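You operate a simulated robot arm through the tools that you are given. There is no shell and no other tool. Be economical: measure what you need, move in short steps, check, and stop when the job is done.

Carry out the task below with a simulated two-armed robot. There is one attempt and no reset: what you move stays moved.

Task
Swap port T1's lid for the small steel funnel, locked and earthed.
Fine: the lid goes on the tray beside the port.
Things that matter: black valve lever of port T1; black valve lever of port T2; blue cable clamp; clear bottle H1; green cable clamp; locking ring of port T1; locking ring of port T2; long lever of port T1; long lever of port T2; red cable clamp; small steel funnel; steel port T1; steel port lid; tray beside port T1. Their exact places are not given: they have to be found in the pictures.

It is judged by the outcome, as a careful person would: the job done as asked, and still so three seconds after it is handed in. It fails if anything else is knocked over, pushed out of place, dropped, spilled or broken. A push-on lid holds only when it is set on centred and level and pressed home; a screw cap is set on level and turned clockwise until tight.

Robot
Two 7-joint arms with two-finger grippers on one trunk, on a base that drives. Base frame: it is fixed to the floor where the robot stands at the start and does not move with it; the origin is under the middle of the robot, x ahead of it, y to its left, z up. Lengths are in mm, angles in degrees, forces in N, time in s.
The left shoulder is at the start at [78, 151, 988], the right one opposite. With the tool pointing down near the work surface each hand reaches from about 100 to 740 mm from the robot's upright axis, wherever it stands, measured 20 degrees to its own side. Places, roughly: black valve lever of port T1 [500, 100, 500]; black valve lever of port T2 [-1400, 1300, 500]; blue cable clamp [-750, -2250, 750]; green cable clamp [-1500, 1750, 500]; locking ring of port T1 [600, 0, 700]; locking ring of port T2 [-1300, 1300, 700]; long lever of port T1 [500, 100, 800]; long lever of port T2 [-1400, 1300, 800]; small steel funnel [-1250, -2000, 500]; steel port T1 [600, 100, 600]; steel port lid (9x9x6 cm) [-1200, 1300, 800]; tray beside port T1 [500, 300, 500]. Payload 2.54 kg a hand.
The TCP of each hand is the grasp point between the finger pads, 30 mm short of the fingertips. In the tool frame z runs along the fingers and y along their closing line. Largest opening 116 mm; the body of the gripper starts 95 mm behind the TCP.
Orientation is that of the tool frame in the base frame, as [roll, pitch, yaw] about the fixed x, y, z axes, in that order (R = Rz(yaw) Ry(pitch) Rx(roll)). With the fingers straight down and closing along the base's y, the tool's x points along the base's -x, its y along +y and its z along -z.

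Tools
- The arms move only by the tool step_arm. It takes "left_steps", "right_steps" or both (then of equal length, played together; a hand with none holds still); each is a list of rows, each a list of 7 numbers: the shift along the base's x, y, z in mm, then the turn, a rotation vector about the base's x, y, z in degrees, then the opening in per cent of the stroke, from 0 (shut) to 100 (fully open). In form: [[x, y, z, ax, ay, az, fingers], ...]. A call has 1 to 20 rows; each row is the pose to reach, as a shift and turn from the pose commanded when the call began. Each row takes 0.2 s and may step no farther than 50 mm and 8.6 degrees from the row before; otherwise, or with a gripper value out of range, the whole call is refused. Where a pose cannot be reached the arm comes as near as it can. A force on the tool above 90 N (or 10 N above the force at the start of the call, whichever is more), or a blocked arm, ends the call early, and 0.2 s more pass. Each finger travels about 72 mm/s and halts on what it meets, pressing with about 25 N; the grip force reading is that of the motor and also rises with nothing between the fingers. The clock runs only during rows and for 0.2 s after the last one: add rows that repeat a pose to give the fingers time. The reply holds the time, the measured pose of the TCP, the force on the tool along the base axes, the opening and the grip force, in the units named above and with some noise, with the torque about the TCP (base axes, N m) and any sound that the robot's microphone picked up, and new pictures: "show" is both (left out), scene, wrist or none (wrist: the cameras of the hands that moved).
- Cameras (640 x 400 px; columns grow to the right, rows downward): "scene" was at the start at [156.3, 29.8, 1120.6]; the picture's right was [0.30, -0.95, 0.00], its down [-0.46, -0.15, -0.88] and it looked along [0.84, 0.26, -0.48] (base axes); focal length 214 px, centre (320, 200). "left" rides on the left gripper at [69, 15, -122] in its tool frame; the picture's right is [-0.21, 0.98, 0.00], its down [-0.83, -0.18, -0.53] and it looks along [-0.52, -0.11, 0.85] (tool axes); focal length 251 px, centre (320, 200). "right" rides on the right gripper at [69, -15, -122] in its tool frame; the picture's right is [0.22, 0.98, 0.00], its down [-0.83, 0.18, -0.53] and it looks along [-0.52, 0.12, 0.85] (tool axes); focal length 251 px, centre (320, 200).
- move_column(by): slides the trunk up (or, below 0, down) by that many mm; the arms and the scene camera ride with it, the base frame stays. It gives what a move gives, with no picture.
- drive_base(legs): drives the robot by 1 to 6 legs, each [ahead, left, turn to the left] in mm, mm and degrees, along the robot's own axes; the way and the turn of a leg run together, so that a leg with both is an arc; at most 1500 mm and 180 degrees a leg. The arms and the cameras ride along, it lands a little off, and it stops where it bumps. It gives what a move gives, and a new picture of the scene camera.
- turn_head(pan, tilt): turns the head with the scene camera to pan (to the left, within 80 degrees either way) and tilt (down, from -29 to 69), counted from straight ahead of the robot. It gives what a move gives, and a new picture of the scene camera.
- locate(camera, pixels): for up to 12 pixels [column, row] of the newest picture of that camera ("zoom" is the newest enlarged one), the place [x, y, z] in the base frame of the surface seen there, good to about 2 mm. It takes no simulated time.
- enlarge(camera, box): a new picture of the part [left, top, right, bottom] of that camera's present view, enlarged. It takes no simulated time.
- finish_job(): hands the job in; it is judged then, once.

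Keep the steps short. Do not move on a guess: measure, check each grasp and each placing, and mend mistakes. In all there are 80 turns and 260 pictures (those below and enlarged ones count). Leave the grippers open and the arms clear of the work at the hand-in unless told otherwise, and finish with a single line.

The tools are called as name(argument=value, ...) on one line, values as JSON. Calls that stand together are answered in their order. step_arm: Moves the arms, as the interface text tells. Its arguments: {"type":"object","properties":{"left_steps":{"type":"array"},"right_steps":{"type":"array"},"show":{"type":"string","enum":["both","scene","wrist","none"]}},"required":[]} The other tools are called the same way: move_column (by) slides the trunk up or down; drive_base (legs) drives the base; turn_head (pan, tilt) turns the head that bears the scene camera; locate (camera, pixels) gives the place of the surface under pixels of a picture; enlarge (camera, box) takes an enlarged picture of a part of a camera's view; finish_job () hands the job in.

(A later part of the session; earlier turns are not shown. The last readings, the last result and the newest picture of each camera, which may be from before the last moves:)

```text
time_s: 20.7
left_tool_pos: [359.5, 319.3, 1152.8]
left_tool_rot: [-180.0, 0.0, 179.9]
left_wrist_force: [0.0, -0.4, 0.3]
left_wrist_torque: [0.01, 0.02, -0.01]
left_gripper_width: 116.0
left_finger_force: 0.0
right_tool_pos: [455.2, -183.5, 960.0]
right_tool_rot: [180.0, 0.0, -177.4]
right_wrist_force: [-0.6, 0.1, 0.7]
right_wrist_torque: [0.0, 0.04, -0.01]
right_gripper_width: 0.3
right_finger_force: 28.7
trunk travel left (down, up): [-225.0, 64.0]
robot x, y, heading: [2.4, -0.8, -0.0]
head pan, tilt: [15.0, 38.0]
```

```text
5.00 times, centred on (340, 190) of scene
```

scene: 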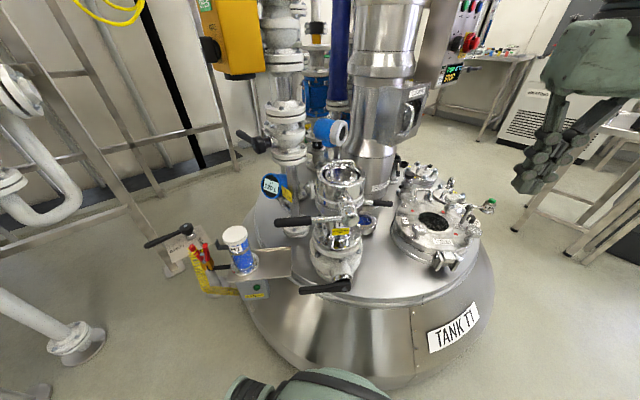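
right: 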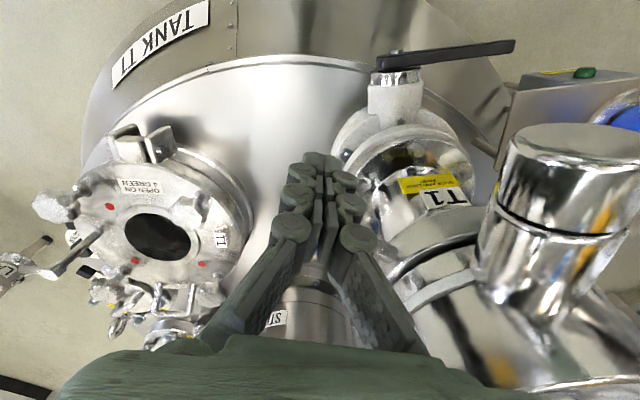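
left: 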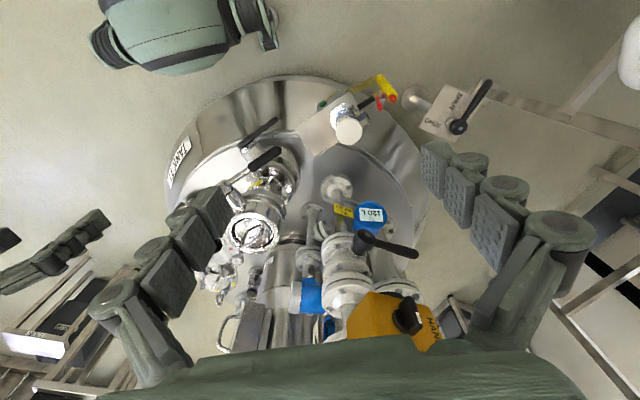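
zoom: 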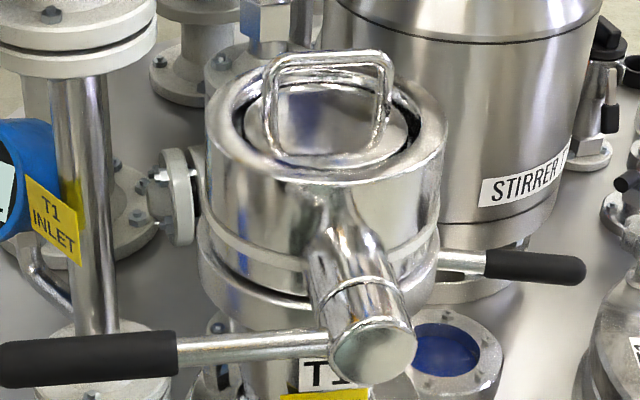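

locate(camera="zoom", pixels=[[275, 65], [383, 68], [330, 57], [268, 95], [384, 95]])

step_arm(left_steps=[[20, -15, -10, 0, 0, -5.75, 60], [42, -33, -22, 0, 0, -11.5, 60], [65, -52, -36, 0, 0, -17.25, 60], [88, -71, -52, 0, 0, -23, 60], [111, -90, -68, 0, 0, -28.75, 60], [134, -109, -84, 0, 0, -34.5, 60], [157, -128, -100, 0, 0, -40.25, 60], [180, -147, -116, 0, 0, -46, 60], [203, -166, -132, 0, 0, -51.75, 60], [226, -185, -148, 0, 0, -57.5, 60], [250, -204, -164, 0, 0, -63.25, 60], [276, -223, -182, 0, 0, -69, 60], [276, -223, -182, 0, 0, -69, 60]])

```text
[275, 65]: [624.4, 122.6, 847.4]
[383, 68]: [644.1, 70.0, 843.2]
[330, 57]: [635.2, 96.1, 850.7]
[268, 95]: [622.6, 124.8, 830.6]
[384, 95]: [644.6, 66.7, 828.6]
```

```text
time_s: 23.5
left_tool_pos: [585.7, 159.8, 975.1]
left_tool_rot: [-180.0, 0.0, 116.9]
left_wrist_force: [0.5, -0.3, 0.1]
left_wrist_torque: [0.02, 0.04, 0.02]
left_gripper_width: 69.7
left_finger_force: 0.0
left hand out of reach, approached as far as the arm can: row 9, 10, 11, 12, 13
right_tool_pos: [456.3, -182.4, 959.2]
right_tool_rot: [-179.9, -0.1, -177.7]
right_wrist_force: [0.8, 0.3, 0.2]
right_wrist_torque: [0.01, 0.01, 0.01]
right_gripper_width: 0.1
right_finger_force: 28.7
trunk travel left (down, up): [-225.0, 64.0]
robot x, y, heading: [1.6, 0.6, -0.3]
head pan, tilt: [15.0, 38.0]
```

scene: 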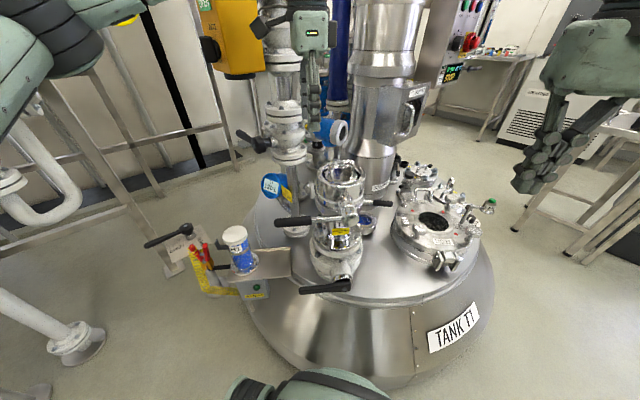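
left: 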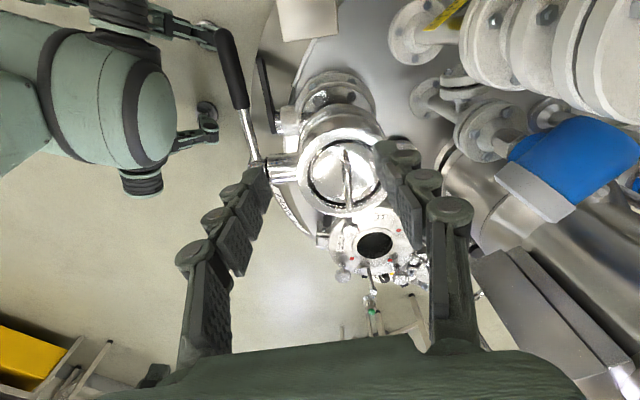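

The left arm falls ~60 mm short. I check the clearance ahead of the base to drive nearer.

locate(camera="scene", pixels=[[350, 315], [350, 340], [380, 365], [330, 362], [400, 388], [290, 350], [260, 330], [430, 375], [225, 330]])

turn_head(pan=5, tilt=69)

```text
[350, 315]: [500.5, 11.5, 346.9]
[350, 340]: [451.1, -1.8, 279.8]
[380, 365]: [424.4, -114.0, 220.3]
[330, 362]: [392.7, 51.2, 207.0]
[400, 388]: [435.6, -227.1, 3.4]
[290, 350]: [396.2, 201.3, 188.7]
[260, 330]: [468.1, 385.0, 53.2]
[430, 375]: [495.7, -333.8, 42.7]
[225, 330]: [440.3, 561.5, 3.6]
```

```text
time_s: 24.5
left_tool_pos: [584.9, 159.3, 976.5]
left_tool_rot: [-180.0, 0.1, 117.0]
left_wrist_force: [-0.1, -0.3, -0.9]
left_wrist_torque: [0.02, -0.01, -0.03]
left_gripper_width: 69.5
left_finger_force: 0.1
right_tool_pos: [455.9, -183.5, 960.0]
right_tool_rot: [180.0, 0.0, -177.5]
right_wrist_force: [-0.2, 0.9, 0.1]
right_wrist_torque: [0.01, 0.01, -0.02]
right_gripper_width: 0.2
right_finger_force: 28.5
trunk travel left (down, up): [-225.0, 64.0]
robot x, y, heading: [-1.3, 0.2, -0.3]
head pan, tilt: [5.0, 68.8]
```

scene: 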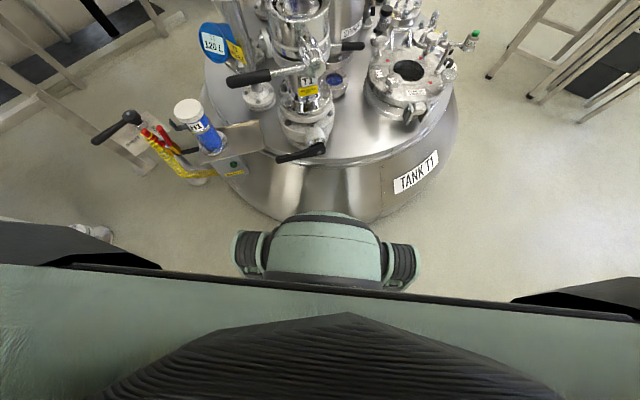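

locate(camera="scene", pixels=[[325, 218], [325, 235], [245, 250], [405, 260], [310, 205], [360, 210], [160, 255], [320, 290]])

```text
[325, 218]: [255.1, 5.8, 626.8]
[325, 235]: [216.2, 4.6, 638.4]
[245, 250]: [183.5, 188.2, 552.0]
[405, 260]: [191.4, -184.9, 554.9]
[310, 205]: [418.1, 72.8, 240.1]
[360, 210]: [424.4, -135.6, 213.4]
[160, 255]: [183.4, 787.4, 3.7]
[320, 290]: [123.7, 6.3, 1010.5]
```

No need to drive: the shortfall comes from the height. I raise the trunk 64 mm and then approach lower.

move_column(by=64)

turn_head(pan=10, tilt=40)

```text
time_s: 25.5
left_tool_pos: [585.2, 158.3, 1040.5]
left_tool_rot: [-179.9, 0.1, 117.0]
left_wrist_force: [0.5, -0.2, -0.8]
left_wrist_torque: [-0.01, -0.01, 0.04]
left_gripper_width: 69.7
left_finger_force: 0.0
right_tool_pos: [456.0, -183.4, 1023.4]
right_tool_rot: [180.0, 0.0, -177.5]
right_wrist_force: [-0.7, -0.4, -1.1]
right_wrist_torque: [0.01, 0.0, 0.02]
right_gripper_width: 0.0
right_finger_force: 28.1
trunk travel left (down, up): [-289.0, 0.0]
robot x, y, heading: [-0.0, -4.6, 0.1]
head pan, tilt: [5.0, 68.8]
```

```text
time_s: 26.4
left_tool_pos: [585.5, 159.3, 1040.2]
left_tool_rot: [-179.9, 0.0, 117.0]
left_wrist_force: [0.4, -0.6, -0.3]
left_wrist_torque: [-0.02, -0.02, 0.0]
left_gripper_width: 69.7
left_finger_force: 0.2
right_tool_pos: [455.3, -184.1, 1023.6]
right_tool_rot: [-180.0, -0.1, -177.6]
right_wrist_force: [-0.2, 0.2, -0.7]
right_wrist_torque: [-0.03, 0.03, 0.01]
right_gripper_width: 0.0
right_finger_force: 28.6
trunk travel left (down, up): [-289.0, 0.0]
robot x, y, heading: [1.6, 3.3, -0.1]
head pan, tilt: [10.0, 40.0]
```

scene: 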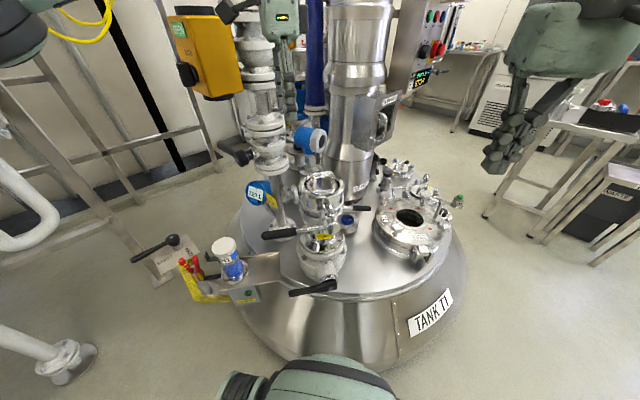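

step_arm(left_steps=[[0, 0, -45, 0, 0, 0, 60], [0, 0, -90, 0, 0, 0, 60], [0, 0, -130, 0, 0, 0, 60], [16, -20, -142, 0, 0, -2, 60], [33, -42, -145, 0, 0, -4, 60], [50, -63, -148, 0, 0, -6.5, 60], [50, -63, -148, 0, 0, -6.5, 60]])

enlarge(camera="scene", box=[275, 120, 365, 230])

enlarge(camera="left", box=[230, 120, 430, 270])

```text
time_s: 28.0
left_tool_pos: [590.0, 143.8, 900.5]
left_tool_rot: [-179.9, 0.1, 110.4]
left_wrist_force: [0.4, -0.7, -0.4]
left_wrist_torque: [0.01, 0.0, 0.0]
left_gripper_width: 69.6
left_finger_force: 0.0
left hand out of reach, approached as far as the arm can: row 4, 5, 6, 7
right_tool_pos: [454.3, -183.4, 1024.4]
right_tool_rot: [-180.0, 0.0, -177.5]
right_wrist_force: [1.0, 0.5, 1.1]
right_wrist_torque: [0.02, 0.0, 0.01]
right_gripper_width: 0.1
right_finger_force: 28.4
trunk travel left (down, up): [-289.0, 0.0]
robot x, y, heading: [3.0, 1.1, -0.1]
head pan, tilt: [10.0, 40.0]
```

scene: 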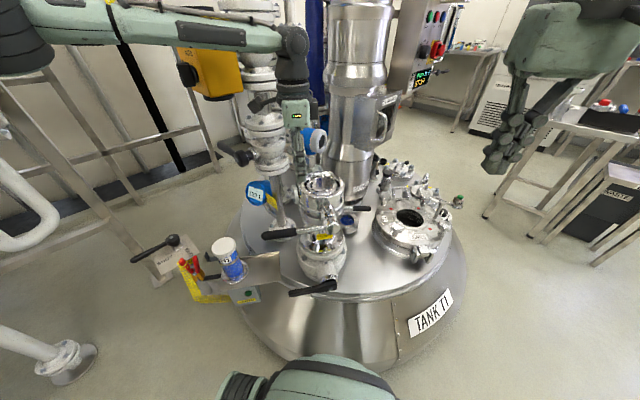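
left: 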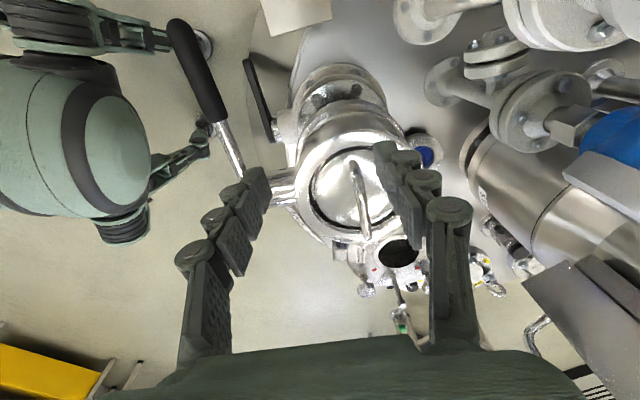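

```text
3.64 times, centred on (320, 175) of scene
```

zoom: 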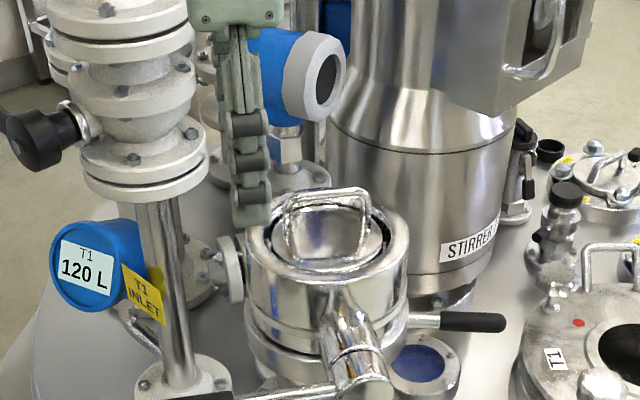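

```text
2.67 times, centred on (330, 195) of left
```

zoom: 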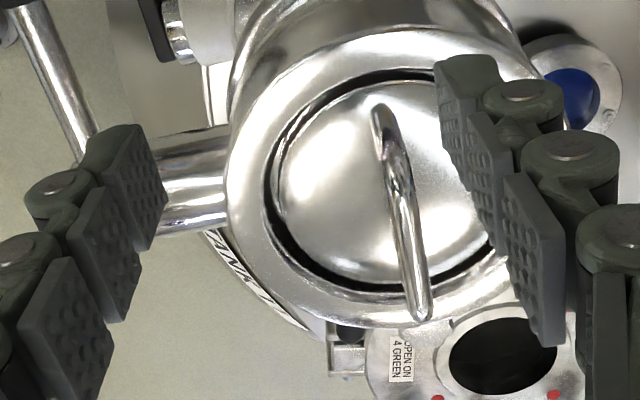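

Same limit for this yaw. Better: turn the other way (+90°) and grip the lid handle across its length (59 mm) from outside its legs. I turn in place, then move over the handle.

step_arm(left_steps=[[-5, 5, 20, 0, 0, 8.2, 75], [-10, 5, 30, 0, 0, 16.4, 90], [-10, 5, 30, 0, 0, 24.6, 90], [-10, 5, 30, 0, 0, 32.8, 90], [-10, 5, 30, 0, 0, 41, 90], [-10, 5, 30, 0, 0, 49.2, 90], [-5, 0, 30, 0, 0, 57.4, 90], [5, -10, 25, 0, 0, 65.6, 90], [15, -20, 20, 0, 0, 73.8, 90], [25, -30, 15, 0, 0, 82, 90], [35, -40, 10, 0, 0, 90, 90], [45, -47, 5, 0, 0, 90, 90], [45, -47, 5, 0, 0, 90, 90]])

enlarge(camera="left", box=[220, 120, 420, 270])

```text
time_s: 30.8
left_tool_pos: [589.7, 142.6, 907.4]
left_tool_rot: [-179.9, 0.2, -159.5]
left_wrist_force: [-0.6, 0.5, 1.1]
left_wrist_torque: [0.03, 0.02, -0.01]
left_gripper_width: 104.5
left_finger_force: 0.0
left hand out of reach, approached as far as the arm can: row 8, 9, 10, 11, 12, 13
right_tool_pos: [455.3, -183.4, 1024.1]
right_tool_rot: [179.9, 0.1, -177.6]
right_wrist_force: [0.0, 0.4, 0.4]
right_wrist_torque: [-0.02, -0.01, 0.02]
right_gripper_width: 0.0
right_finger_force: 28.7
trunk travel left (down, up): [-289.0, 0.0]
robot x, y, heading: [1.7, -1.9, 0.1]
head pan, tilt: [10.0, 40.0]
```

scene: 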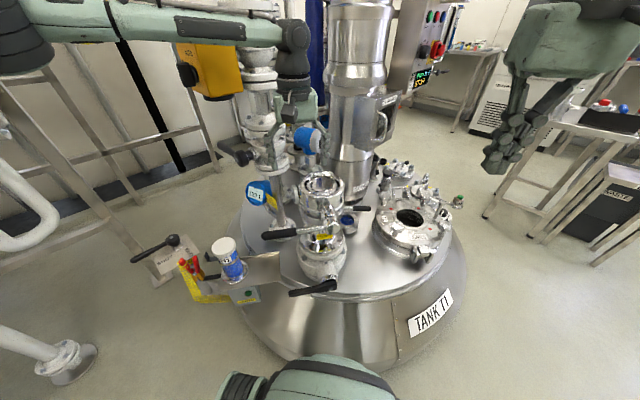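
left: 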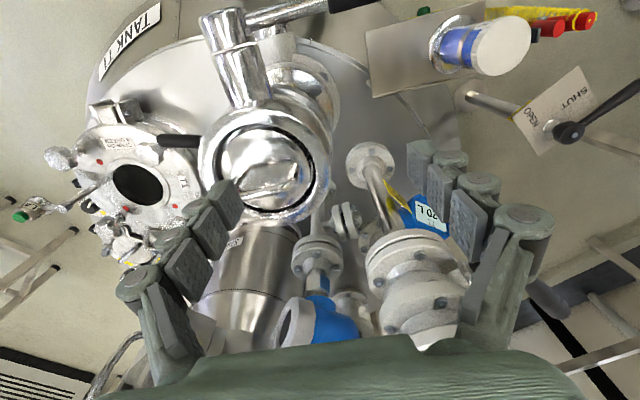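

```text
2.67 times, centred on (320, 195) of left
```

zoom: 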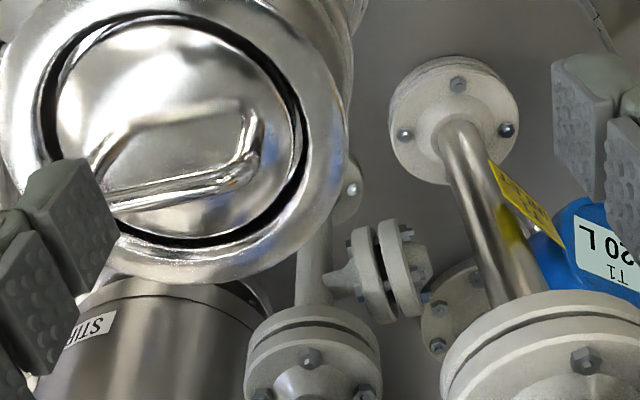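

The limit is real reach, so I pull the left hand back a little and drive the base forward gently 70 mm.

step_arm(left_steps=[[-20, 10, 25, 0, 0, 0, 90], [-60, 20, 50, 0, 0, 0, 90]], show="none")

drive_base(legs=[[70, 0, 0]])

```text
time_s: 31.4
left_tool_pos: [529.5, 162.5, 959.0]
left_tool_rot: [179.9, 0.2, -159.5]
left_wrist_force: [-1.0, -0.9, -0.7]
left_wrist_torque: [0.03, -0.05, -0.03]
left_gripper_width: 104.6
left_finger_force: 0.1
right_tool_pos: [455.1, -182.8, 1025.8]
right_tool_rot: [180.0, 0.0, -177.5]
right_wrist_force: [-0.7, -0.3, 1.5]
right_wrist_torque: [0.03, 0.0, 0.01]
right_gripper_width: 0.1
right_finger_force: 28.8
trunk travel left (down, up): [-289.0, 0.0]
robot x, y, heading: [-0.5, 3.0, 0.1]
head pan, tilt: [10.0, 40.0]
```

```text
time_s: 32.5
left_tool_pos: [590.6, 163.6, 958.7]
left_tool_rot: [179.9, 0.1, -159.5]
left_wrist_force: [-0.4, -0.2, 0.4]
left_wrist_torque: [-0.03, -0.04, 0.03]
left_gripper_width: 104.6
left_finger_force: 0.1
right_tool_pos: [514.2, -182.4, 1023.9]
right_tool_rot: [-180.0, 0.0, -177.6]
right_wrist_force: [0.0, 0.5, 0.5]
right_wrist_torque: [0.01, -0.05, -0.03]
right_gripper_width: 0.0
right_finger_force: 28.3
trunk travel left (down, up): [-289.0, 0.0]
robot x, y, heading: [65.1, 0.4, 0.2]
head pan, tilt: [10.0, 40.0]
stopped in leg 1: the robot was blocked; the commanded pose is now the measured one
```

scene: 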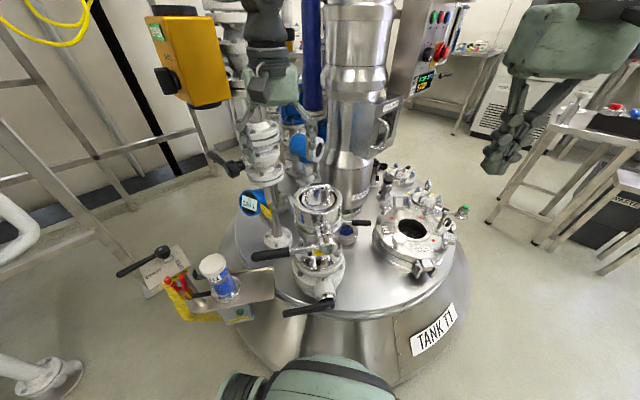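

Base advanced 60 mm until it touched the tank base; nothing moved. Now move the left hand over the lid handle.

step_arm(left_steps=[[0, 0, -30, 0, 0, 0, 90], [5, -10, -62, 0, 0, 0, 90], [25, -38, -64, 0, 0, 0, 90], [44.7, -67.4, -64, 0, 0, 0, 90], [44.7, -67.4, -64, 0, 0, 0, 90]])

enlarge(camera="left", box=[220, 120, 420, 270])

```text
time_s: 33.7
left_tool_pos: [620.4, 118.2, 895.5]
left_tool_rot: [-179.9, 0.1, -159.4]
left_wrist_force: [0.1, 0.9, 0.3]
left_wrist_torque: [0.01, 0.01, -0.03]
left_gripper_width: 104.3
left_finger_force: 0.0
left hand out of reach, approached as far as the arm can: row 4, 5
right_tool_pos: [518.0, -184.5, 1022.8]
right_tool_rot: [-180.0, -0.1, -177.7]
right_wrist_force: [0.3, 0.3, -0.4]
right_wrist_torque: [0.03, 0.0, -0.06]
right_gripper_width: 0.2
right_finger_force: 28.5
trunk travel left (down, up): [-289.0, 0.0]
robot x, y, heading: [59.0, -0.9, -0.1]
head pan, tilt: [10.0, 40.0]
```

scene: 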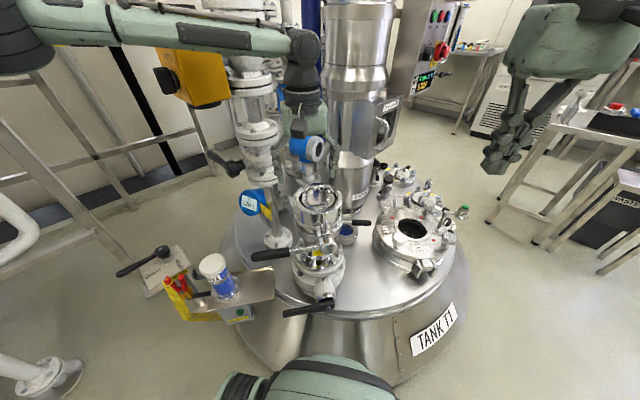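
left: 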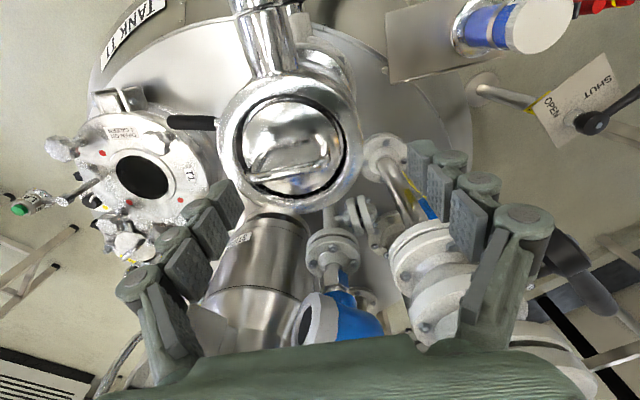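

```text
2.67 times, centred on (320, 195) of left
```

zoom: 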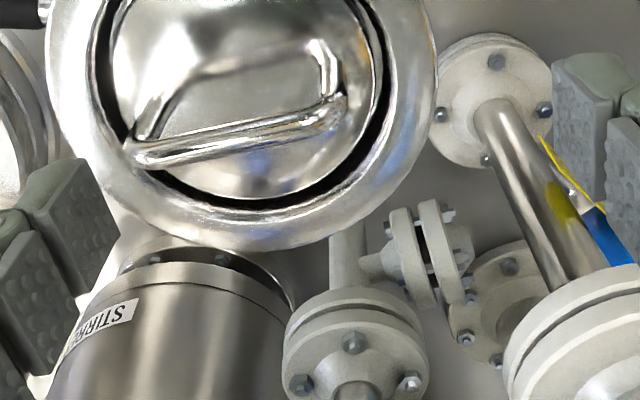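

The limit is sideways: the arm reaches best about 20° to its own side. I lift the hand and shift the base back 15 and right 120 mm so the port lies there.

step_arm(left_steps=[[-15, 10, 40, 0, 0, 0, 90], [-40, 20, 60, 0, 0, 0, 90]], show="none")

drive_base(legs=[[-15, 0, 0], [0, -120, 0]])

```text
time_s: 34.3
left_tool_pos: [580.3, 139.6, 957.1]
left_tool_rot: [180.0, 0.0, -159.5]
left_wrist_force: [-0.7, 0.4, 0.8]
left_wrist_torque: [-0.02, -0.03, -0.04]
left_gripper_width: 104.5
left_finger_force: 0.1
right_tool_pos: [517.0, -184.8, 1024.1]
right_tool_rot: [-180.0, 0.0, -177.7]
right_wrist_force: [-1.3, 0.2, -0.3]
right_wrist_torque: [0.01, -0.02, 0.0]
right_gripper_width: 0.1
right_finger_force: 28.6
trunk travel left (down, up): [-289.0, 0.0]
robot x, y, heading: [55.3, 0.5, 0.0]
head pan, tilt: [10.0, 40.0]
```

```text
time_s: 36.5
left_tool_pos: [564.4, 19.3, 957.8]
left_tool_rot: [180.0, 0.0, -159.4]
left_wrist_force: [-0.3, -0.2, -0.2]
left_wrist_torque: [0.04, 0.02, 0.0]
left_gripper_width: 104.3
left_finger_force: 0.0
right_tool_pos: [501.4, -302.4, 1022.7]
right_tool_rot: [-180.0, -0.1, -177.5]
right_wrist_force: [-0.3, -1.0, -0.5]
right_wrist_torque: [0.0, 0.01, -0.01]
right_gripper_width: 0.3
right_finger_force: 28.3
trunk travel left (down, up): [-289.0, 0.0]
robot x, y, heading: [45.2, -118.9, 0.0]
head pan, tilt: [10.0, 40.0]
```

scene: 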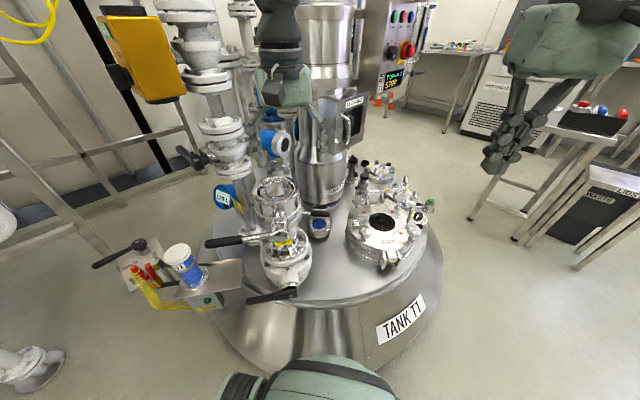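

Now from (564,19,958) move the left hand to (635.3,96.2,895).

step_arm(left_steps=[[14, 15, -12, 0, 0, 0, 90], [28, 31, -25, 0, 0, 0, 90], [43, 47, -38, 0, 0, 0, 90], [57, 62, -50, 0, 0, 0, 90], [70.9, 76.9, -60, 0, 0, 0, 90], [70.9, 76.9, -60, 0, 0, 0, 90]])

enlarge(camera="left", box=[220, 120, 420, 270])

enlarge(camera="scene", box=[230, 120, 330, 230])

```text
time_s: 37.9
left_tool_pos: [637.2, 97.4, 897.4]
left_tool_rot: [179.9, 0.1, -159.4]
left_wrist_force: [0.9, 0.1, 1.2]
left_wrist_torque: [0.01, -0.03, -0.02]
left_gripper_width: 104.3
left_finger_force: 0.0
right_tool_pos: [501.8, -303.1, 1023.4]
right_tool_rot: [179.9, -0.1, -177.6]
right_wrist_force: [-0.5, -0.1, -0.6]
right_wrist_torque: [0.01, 0.0, 0.01]
right_gripper_width: 0.0
right_finger_force: 28.5
trunk travel left (down, up): [-289.0, 0.0]
robot x, y, heading: [50.7, -123.9, -0.0]
head pan, tilt: [10.0, 40.0]
```

scene: 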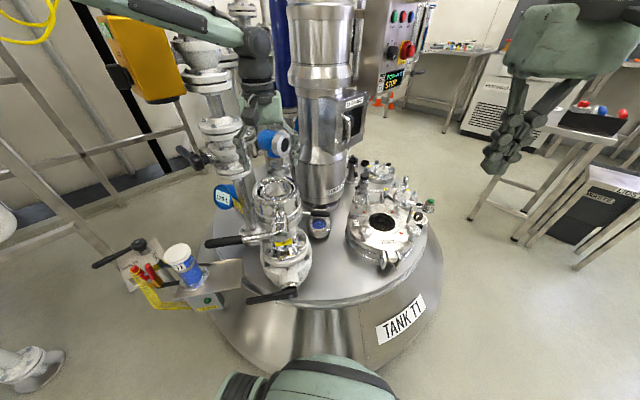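
left: 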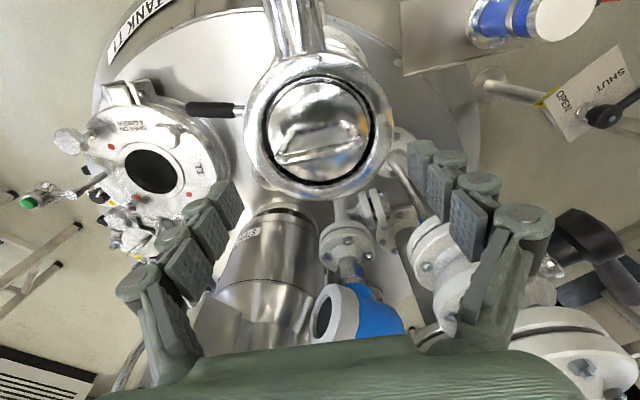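

```text
2.67 times, centred on (320, 195) of left
```

zoom: 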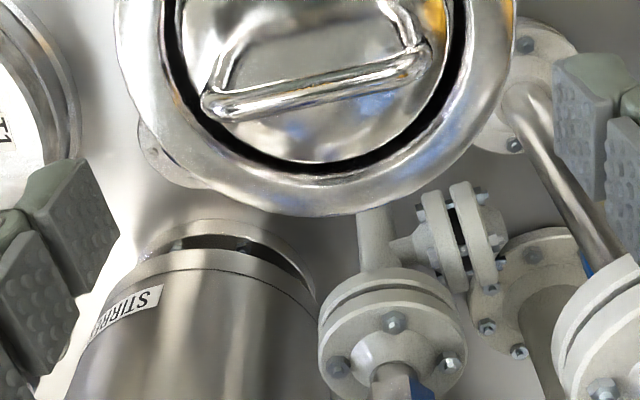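

```text
3.64 times, centred on (280, 175) of scene
```

zoom: 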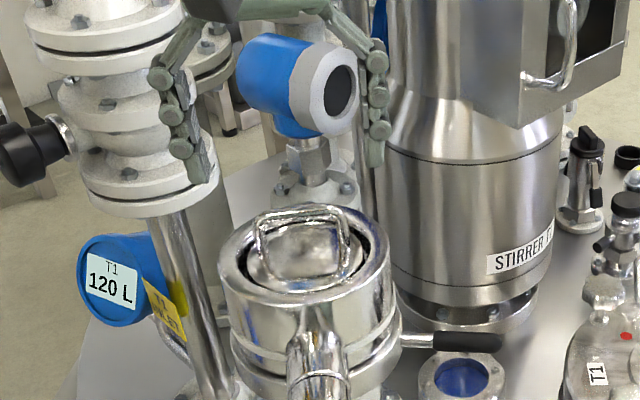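

locate(camera="left", pixels=[[283, 160], [374, 142], [320, 152], [340, 148]])

locate(camera="zoom", pixels=[[262, 218], [342, 212], [300, 210]])

```text
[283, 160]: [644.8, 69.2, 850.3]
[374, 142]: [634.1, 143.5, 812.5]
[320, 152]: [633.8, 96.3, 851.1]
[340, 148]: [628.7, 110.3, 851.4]
```

```text
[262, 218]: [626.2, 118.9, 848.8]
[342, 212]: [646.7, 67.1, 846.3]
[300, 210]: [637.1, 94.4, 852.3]
```

Handle centre (635,96), aligned with the closing line. Descend 39 mm and close on the handle's legs.

step_arm(left_steps=[[-1.5, -1.2, -20, 0, 0, 0, 90], [-1.5, -1.2, -39, 0, 0, 0, 90], [-1.5, -1.2, -39, 0, 0, 0, 70], [-1.5, -1.2, -39, 0, 0, 0, 50], [-1.5, -1.2, -39, 0, 0, 0, 40], [-1.5, -1.2, -39, 0, 0, 0, 40], [-1.5, -1.2, -39, 0, 0, 0, 40]])

enlarge(camera="left", box=[220, 120, 420, 270])

enlarge(camera="scene", box=[230, 120, 330, 230])

```text
time_s: 39.5
left_tool_pos: [633.7, 94.4, 858.2]
left_tool_rot: [180.0, 0.0, -159.4]
left_wrist_force: [-1.2, -0.3, -0.3]
left_wrist_torque: [-0.11, -0.03, -0.04]
left_gripper_width: 68.1
left_finger_force: 24.7
right_tool_pos: [501.5, -302.2, 1022.5]
right_tool_rot: [-180.0, -0.1, -177.5]
right_wrist_force: [1.7, -0.2, -0.3]
right_wrist_torque: [-0.01, -0.04, 0.0]
right_gripper_width: 0.0
right_finger_force: 28.6
trunk travel left (down, up): [-289.0, 0.0]
robot x, y, heading: [43.7, -118.3, -0.1]
head pan, tilt: [10.0, 40.0]
```

scene: 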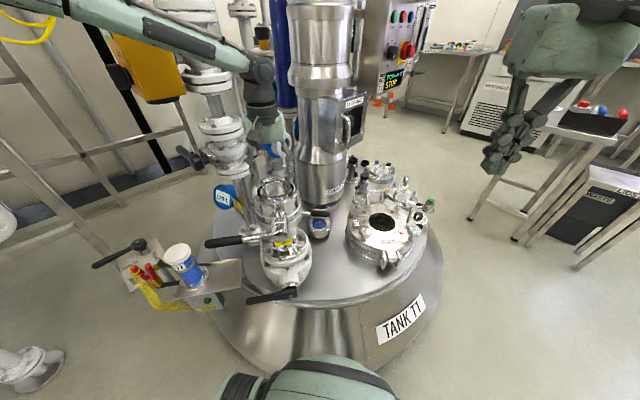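
left: 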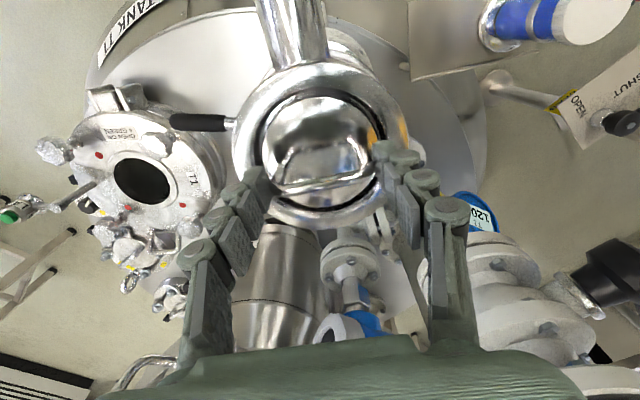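

```text
2.67 times, centred on (320, 195) of left
```

zoom: 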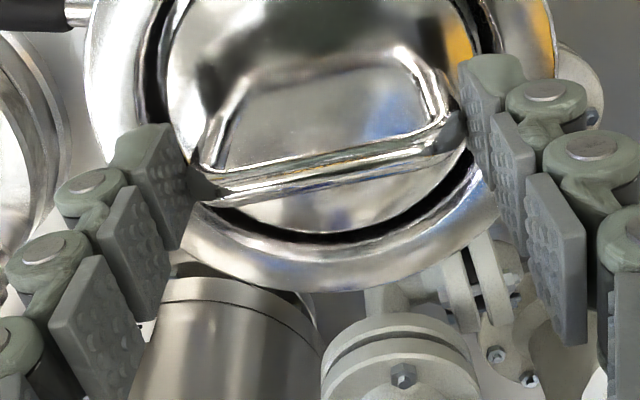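

```text
3.64 times, centred on (280, 175) of scene
```

zoom: 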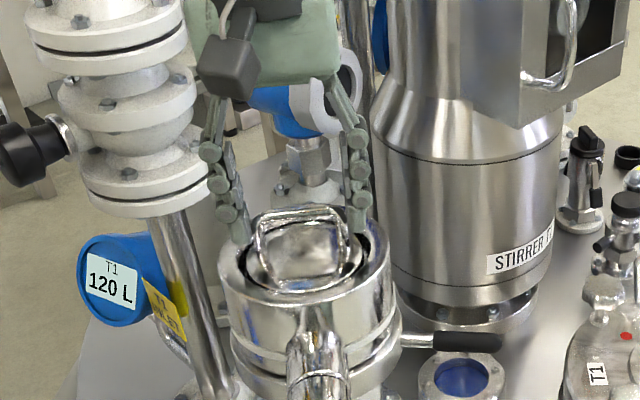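

Gripped: width 68 mm, 24.7 N. Squeeze command fully shut and lift gently in small steps.

step_arm(left_steps=[[0, 0, 0, 0, 0, 0, 20], [0, 0, 0, 0, 0, 0, 20], [0, 0, 4, 0, 0, 0, 20], [0, 0, 8, 0, 0, 0, 20], [0, 0, 14, 0, 0, 0, 20], [0, 0, 22, 0, 0, 0, 20], [0, 0, 32, 0, 0, 0, 20]], show="none")

enlarge(camera="scene", box=[230, 120, 330, 230])

```text
time_s: 41.1
left_tool_pos: [635.1, 94.3, 889.5]
left_tool_rot: [180.0, 0.0, -159.4]
left_wrist_force: [0.5, 0.4, -3.4]
left_wrist_torque: [-0.02, -0.01, 0.04]
left_gripper_width: 67.9
left_finger_force: 24.8
right_tool_pos: [501.7, -302.8, 1022.7]
right_tool_rot: [-179.9, -0.2, -177.6]
right_wrist_force: [-0.5, 0.8, -0.3]
right_wrist_torque: [-0.03, -0.04, -0.01]
right_gripper_width: 0.0
right_finger_force: 28.1
trunk travel left (down, up): [-289.0, 0.0]
robot x, y, heading: [45.1, -119.3, -0.2]
head pan, tilt: [10.0, 40.0]
```

```text
3.64 times, centred on (280, 175) of scene
```

zoom: 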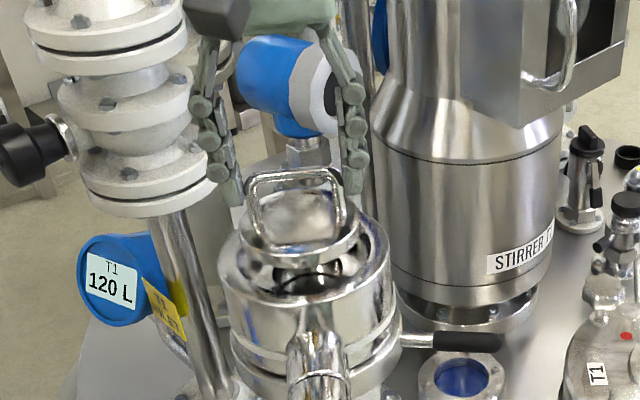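

The lid is free (3.4 N weight). Lift more, carry toward above the tray (530,279), turning -50° so the gripper clears the bottle.

step_arm(left_steps=[[0, 0, 30, 0, 0, 0, 20], [-5, 10, 50, 0, 0, -5, 20], [-15, 30, 50, 0, 0, -10, 20], [-26, 50, 45, 0, 0, -15, 20], [-38, 70, 35, 0, 0, -20, 20], [-49, 90, 20, 0, 0, -25, 20], [-60, 110, 0, 0, 0, -30, 20], [-72, 130, -25, 0, 0, -35, 20], [-83, 150, -55, 0, 0, -40, 20], [-95, 170, -85, 0, 0, -45, 20], [-105, 185, -120, 0, 0, -50, 20], [-105, 185, -120, 0, 0, -50, 20]])

enlarge(camera="left", box=[220, 80, 460, 240])

```text
time_s: 43.7
left_tool_pos: [528.8, 280.3, 769.6]
left_tool_rot: [-179.9, 0.0, 150.5]
left_wrist_force: [0.6, 0.2, -3.6]
left_wrist_torque: [0.02, 0.01, 0.01]
left_gripper_width: 68.4
left_finger_force: 24.9
right_tool_pos: [502.2, -302.9, 1022.7]
right_tool_rot: [180.0, -0.2, -177.6]
right_wrist_force: [0.8, 0.9, -0.2]
right_wrist_torque: [-0.02, 0.02, -0.03]
right_gripper_width: 0.1
right_finger_force: 28.5
trunk travel left (down, up): [-289.0, 0.0]
robot x, y, heading: [42.1, -123.2, 0.2]
head pan, tilt: [10.0, 40.0]
```

scene: 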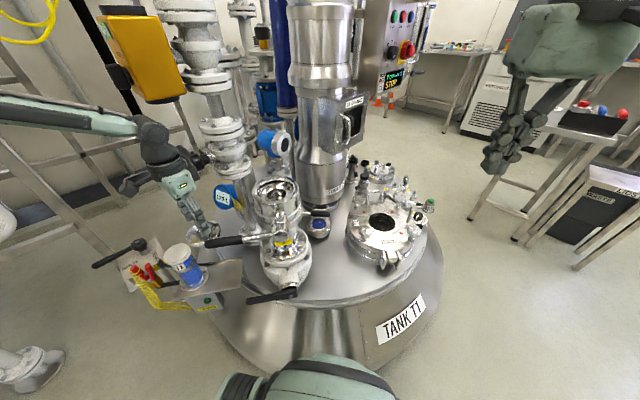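
left: 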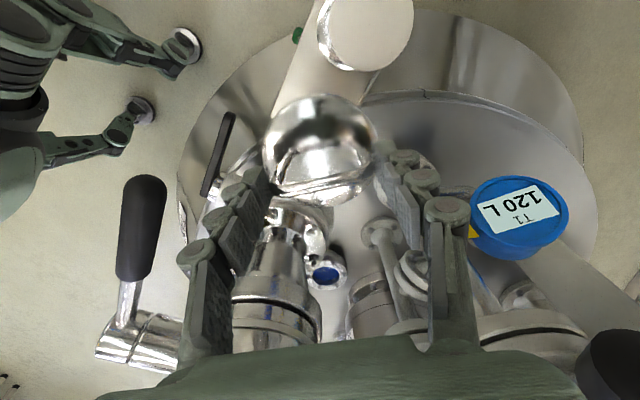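

```text
2.50 times, centred on (340, 160) of left
```

zoom: 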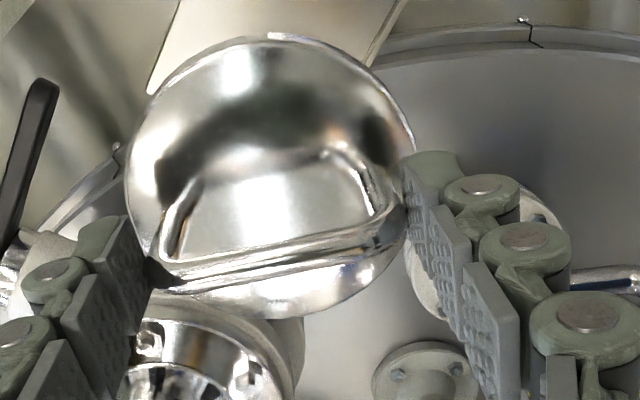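

Lid level and above the tray. Descend to ~12 mm above the tray and check clearance.

step_arm(left_steps=[[1, -1, -45, 0, 0, 0, 20], [1, -1, -90, 0, 0, 0, 20], [1, -1, -135, 0, 0, 0, 20], [1, -1, -170, 0, 0, 0, 20], [1, -1, -180, 0, 0, 0, 20], [1, -1, -180, 0, 0, 0, 20]], show="none")

enlarge(camera="scene", box=[140, 200, 280, 320])

enlarge(camera="left", box=[200, 20, 480, 240])

```text
time_s: 45.1
left_tool_pos: [531.8, 276.7, 611.0]
left_tool_rot: [-180.0, 0.1, 150.6]
left_wrist_force: [-0.6, 0.6, -2.5]
left_wrist_torque: [0.02, 0.0, 0.0]
left_gripper_width: 68.3
left_finger_force: 25.5
left hand out of reach, approached as far as the arm can: row 4, 5, 6
right_tool_pos: [502.4, -303.4, 1023.0]
right_tool_rot: [-180.0, -0.2, -177.5]
right_wrist_force: [0.3, 0.2, 0.1]
right_wrist_torque: [0.03, 0.03, -0.01]
right_gripper_width: 0.0
right_finger_force: 28.9
trunk travel left (down, up): [-289.0, 0.0]
robot x, y, heading: [49.6, -120.7, -0.2]
head pan, tilt: [10.0, 40.0]
```

```text
3.33 times, centred on (210, 260) of scene
```

zoom: 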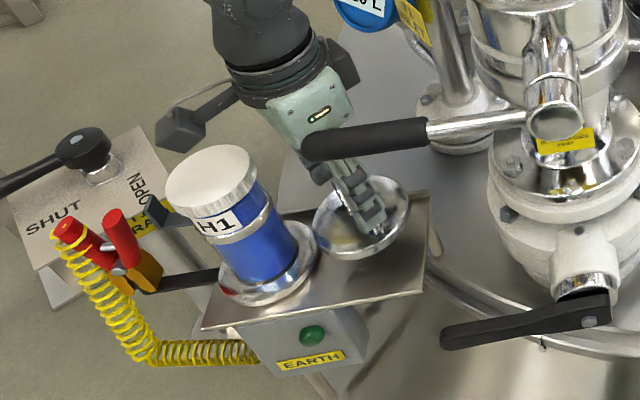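

```text
1.82 times, centred on (340, 130) of left
```

zoom: 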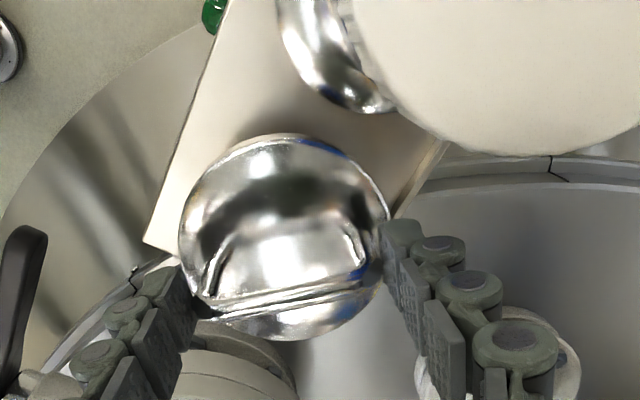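

Arm bottoms out at z 611; I lower the trunk 30 mm instead, leaving ~5 mm.

move_column(by=-29)

enlarge(camera="scene", box=[140, 200, 280, 320])

enlarge(camera="left", box=[200, 20, 480, 240])

```text
time_s: 45.9
left_tool_pos: [532.2, 278.6, 583.5]
left_tool_rot: [180.0, 0.1, 150.7]
left_wrist_force: [-0.2, 0.0, -1.6]
left_wrist_torque: [-0.01, 0.0, 0.0]
left_gripper_width: 68.4
left_finger_force: 25.4
right_tool_pos: [500.9, -303.1, 994.4]
right_tool_rot: [179.9, -0.1, -177.6]
right_wrist_force: [0.1, -1.0, 0.9]
right_wrist_torque: [0.0, -0.02, -0.02]
right_gripper_width: 0.0
right_finger_force: 28.5
trunk travel left (down, up): [-260.0, 29.0]
robot x, y, heading: [45.2, -119.8, -0.2]
head pan, tilt: [10.0, 40.0]
```

```text
3.33 times, centred on (210, 260) of scene
```

zoom: 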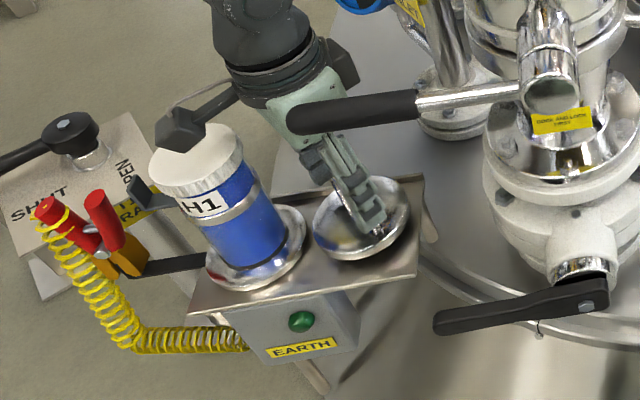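

```text
1.82 times, centred on (340, 130) of left
```

zoom: 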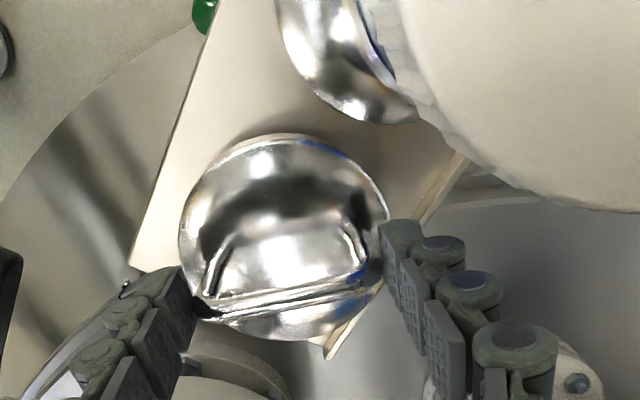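

locate(camera="zoom", pixels=[[130, 262], [328, 357], [460, 160], [183, 230], [285, 136], [385, 215], [280, 338], [345, 115], [400, 122]])

```text
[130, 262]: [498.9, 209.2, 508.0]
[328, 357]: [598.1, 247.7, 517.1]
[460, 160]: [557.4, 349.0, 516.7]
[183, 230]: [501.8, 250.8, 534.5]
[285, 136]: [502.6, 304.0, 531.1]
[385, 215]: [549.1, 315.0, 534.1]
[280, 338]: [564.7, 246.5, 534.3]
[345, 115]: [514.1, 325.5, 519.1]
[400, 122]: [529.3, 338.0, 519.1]
```

Lid circle centre (533,276), r≈43; it is inside the tray edges and ~8 mm off the bottle's base. Lower the last few mm.

move_column(by=-4.5)

```text
time_s: 46.4
left_tool_pos: [531.3, 277.2, 578.3]
left_tool_rot: [180.0, 0.0, 150.6]
left_wrist_force: [0.7, 0.5, -3.5]
left_wrist_torque: [0.0, 0.0, 0.02]
left_gripper_width: 68.0
left_finger_force: 25.1
right_tool_pos: [500.4, -303.5, 989.3]
right_tool_rot: [-180.0, 0.0, -177.5]
right_wrist_force: [0.3, 0.0, 0.4]
right_wrist_torque: [0.03, -0.01, -0.01]
right_gripper_width: 0.0
right_finger_force: 28.2
trunk travel left (down, up): [-256.0, 34.0]
robot x, y, heading: [46.5, -118.5, 0.1]
head pan, tilt: [10.0, 40.0]
```

move_column(by=-3)

enlarge(camera="scene", box=[180, 220, 250, 280])

```text
time_s: 46.9
left_tool_pos: [532.5, 277.5, 575.1]
left_tool_rot: [-179.9, 0.2, 150.5]
left_wrist_force: [0.2, 0.2, -3.6]
left_wrist_torque: [-0.02, 0.02, 0.0]
left_gripper_width: 68.4
left_finger_force: 25.2
right_tool_pos: [501.8, -302.5, 986.5]
right_tool_rot: [-179.9, -0.1, -177.5]
right_wrist_force: [0.1, -0.1, -0.3]
right_wrist_torque: [0.03, 0.03, 0.02]
right_gripper_width: 0.0
right_finger_force: 28.6
trunk travel left (down, up): [-252.0, 37.0]
robot x, y, heading: [44.6, -117.7, -0.2]
head pan, tilt: [10.0, 40.0]
```

```text
6.67 times, centred on (215, 250) of scene
```

zoom: 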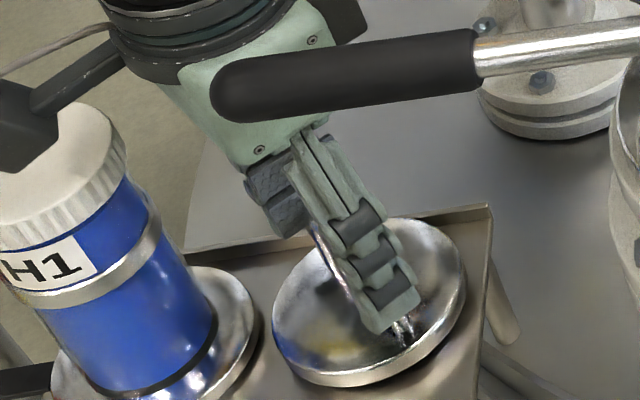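

Still hanging (3.6 N). Continue lowering.

move_column(by=-3)

move_column(by=-3)

enlarge(camera="scene", box=[180, 220, 250, 280])

```text
time_s: 47.4
left_tool_pos: [531.4, 277.1, 572.2]
left_tool_rot: [180.0, 0.2, 150.7]
left_wrist_force: [0.9, 0.5, -4.0]
left_wrist_torque: [0.01, -0.03, -0.02]
left_gripper_width: 68.1
left_finger_force: 25.4
right_tool_pos: [501.3, -303.0, 983.8]
right_tool_rot: [180.0, 0.0, -177.5]
right_wrist_force: [-0.2, -0.9, -0.2]
right_wrist_torque: [-0.02, 0.0, 0.0]
right_gripper_width: 0.0
right_finger_force: 28.3
trunk travel left (down, up): [-250.0, 40.0]
robot x, y, heading: [49.5, -121.2, 0.2]
head pan, tilt: [10.0, 40.0]
```

```text
time_s: 48.0
left_tool_pos: [530.8, 277.5, 572.1]
left_tool_rot: [180.0, 0.2, 150.6]
left_wrist_force: [-3.3, 1.1, 12.0]
left_wrist_torque: [0.14, 0.33, 0.0]
left_gripper_width: 68.1
left_finger_force: 25.3
right_tool_pos: [502.0, -302.4, 981.8]
right_tool_rot: [179.9, -0.1, -177.6]
right_wrist_force: [-0.1, 0.3, 0.7]
right_wrist_torque: [0.01, 0.0, 0.0]
right_gripper_width: 0.0
right_finger_force: 28.6
trunk travel left (down, up): [-246.0, 43.0]
robot x, y, heading: [45.1, -122.8, 0.1]
head pan, tilt: [10.0, 40.0]
```

```text
6.67 times, centred on (215, 250) of scene
```

zoom: 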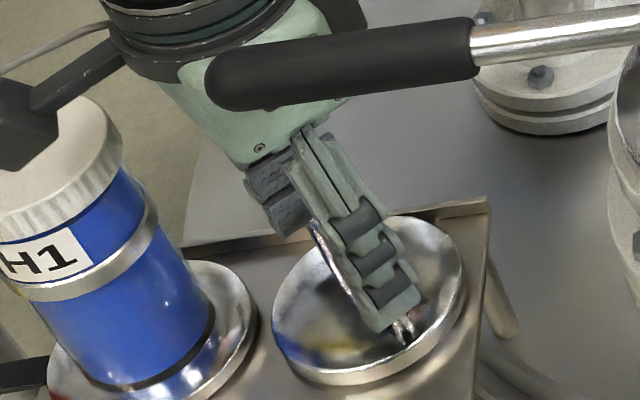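

The lid stands on the tray (+12 N). Open to ~86 mm and rise straight up.

step_arm(left_steps=[[0, 0, 0, 0, 0, 0, 74], [0, 0, 0, 0, 0, 0, 74], [0, 0, 10, 0, 0, 0, 74], [0, 0, 40, 0, 0, 0, 74], [0, 0, 80, 0, 0, 0, 74], [0, 0, 120, 0, 0, 0, 74]], show="none")

enlarge(camera="scene", box=[160, 210, 330, 320])

```text
time_s: 49.4
left_tool_pos: [531.4, 278.4, 689.0]
left_tool_rot: [179.9, 0.0, 150.7]
left_wrist_force: [-0.3, 0.3, 0.2]
left_wrist_torque: [-0.03, -0.01, 0.02]
left_gripper_width: 85.6
left_finger_force: 0.0
right_tool_pos: [502.0, -302.6, 979.2]
right_tool_rot: [-180.0, -0.1, -177.7]
right_wrist_force: [0.3, 0.1, 0.3]
right_wrist_torque: [-0.02, 0.01, 0.0]
right_gripper_width: 0.3
right_finger_force: 28.9
trunk travel left (down, up): [-246.0, 43.0]
robot x, y, heading: [47.0, -120.9, -0.0]
head pan, tilt: [10.0, 40.0]
```

```text
3.64 times, centred on (245, 265) of scene
```

zoom: 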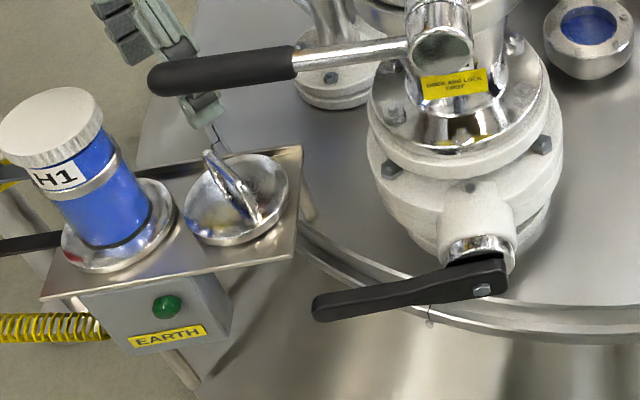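

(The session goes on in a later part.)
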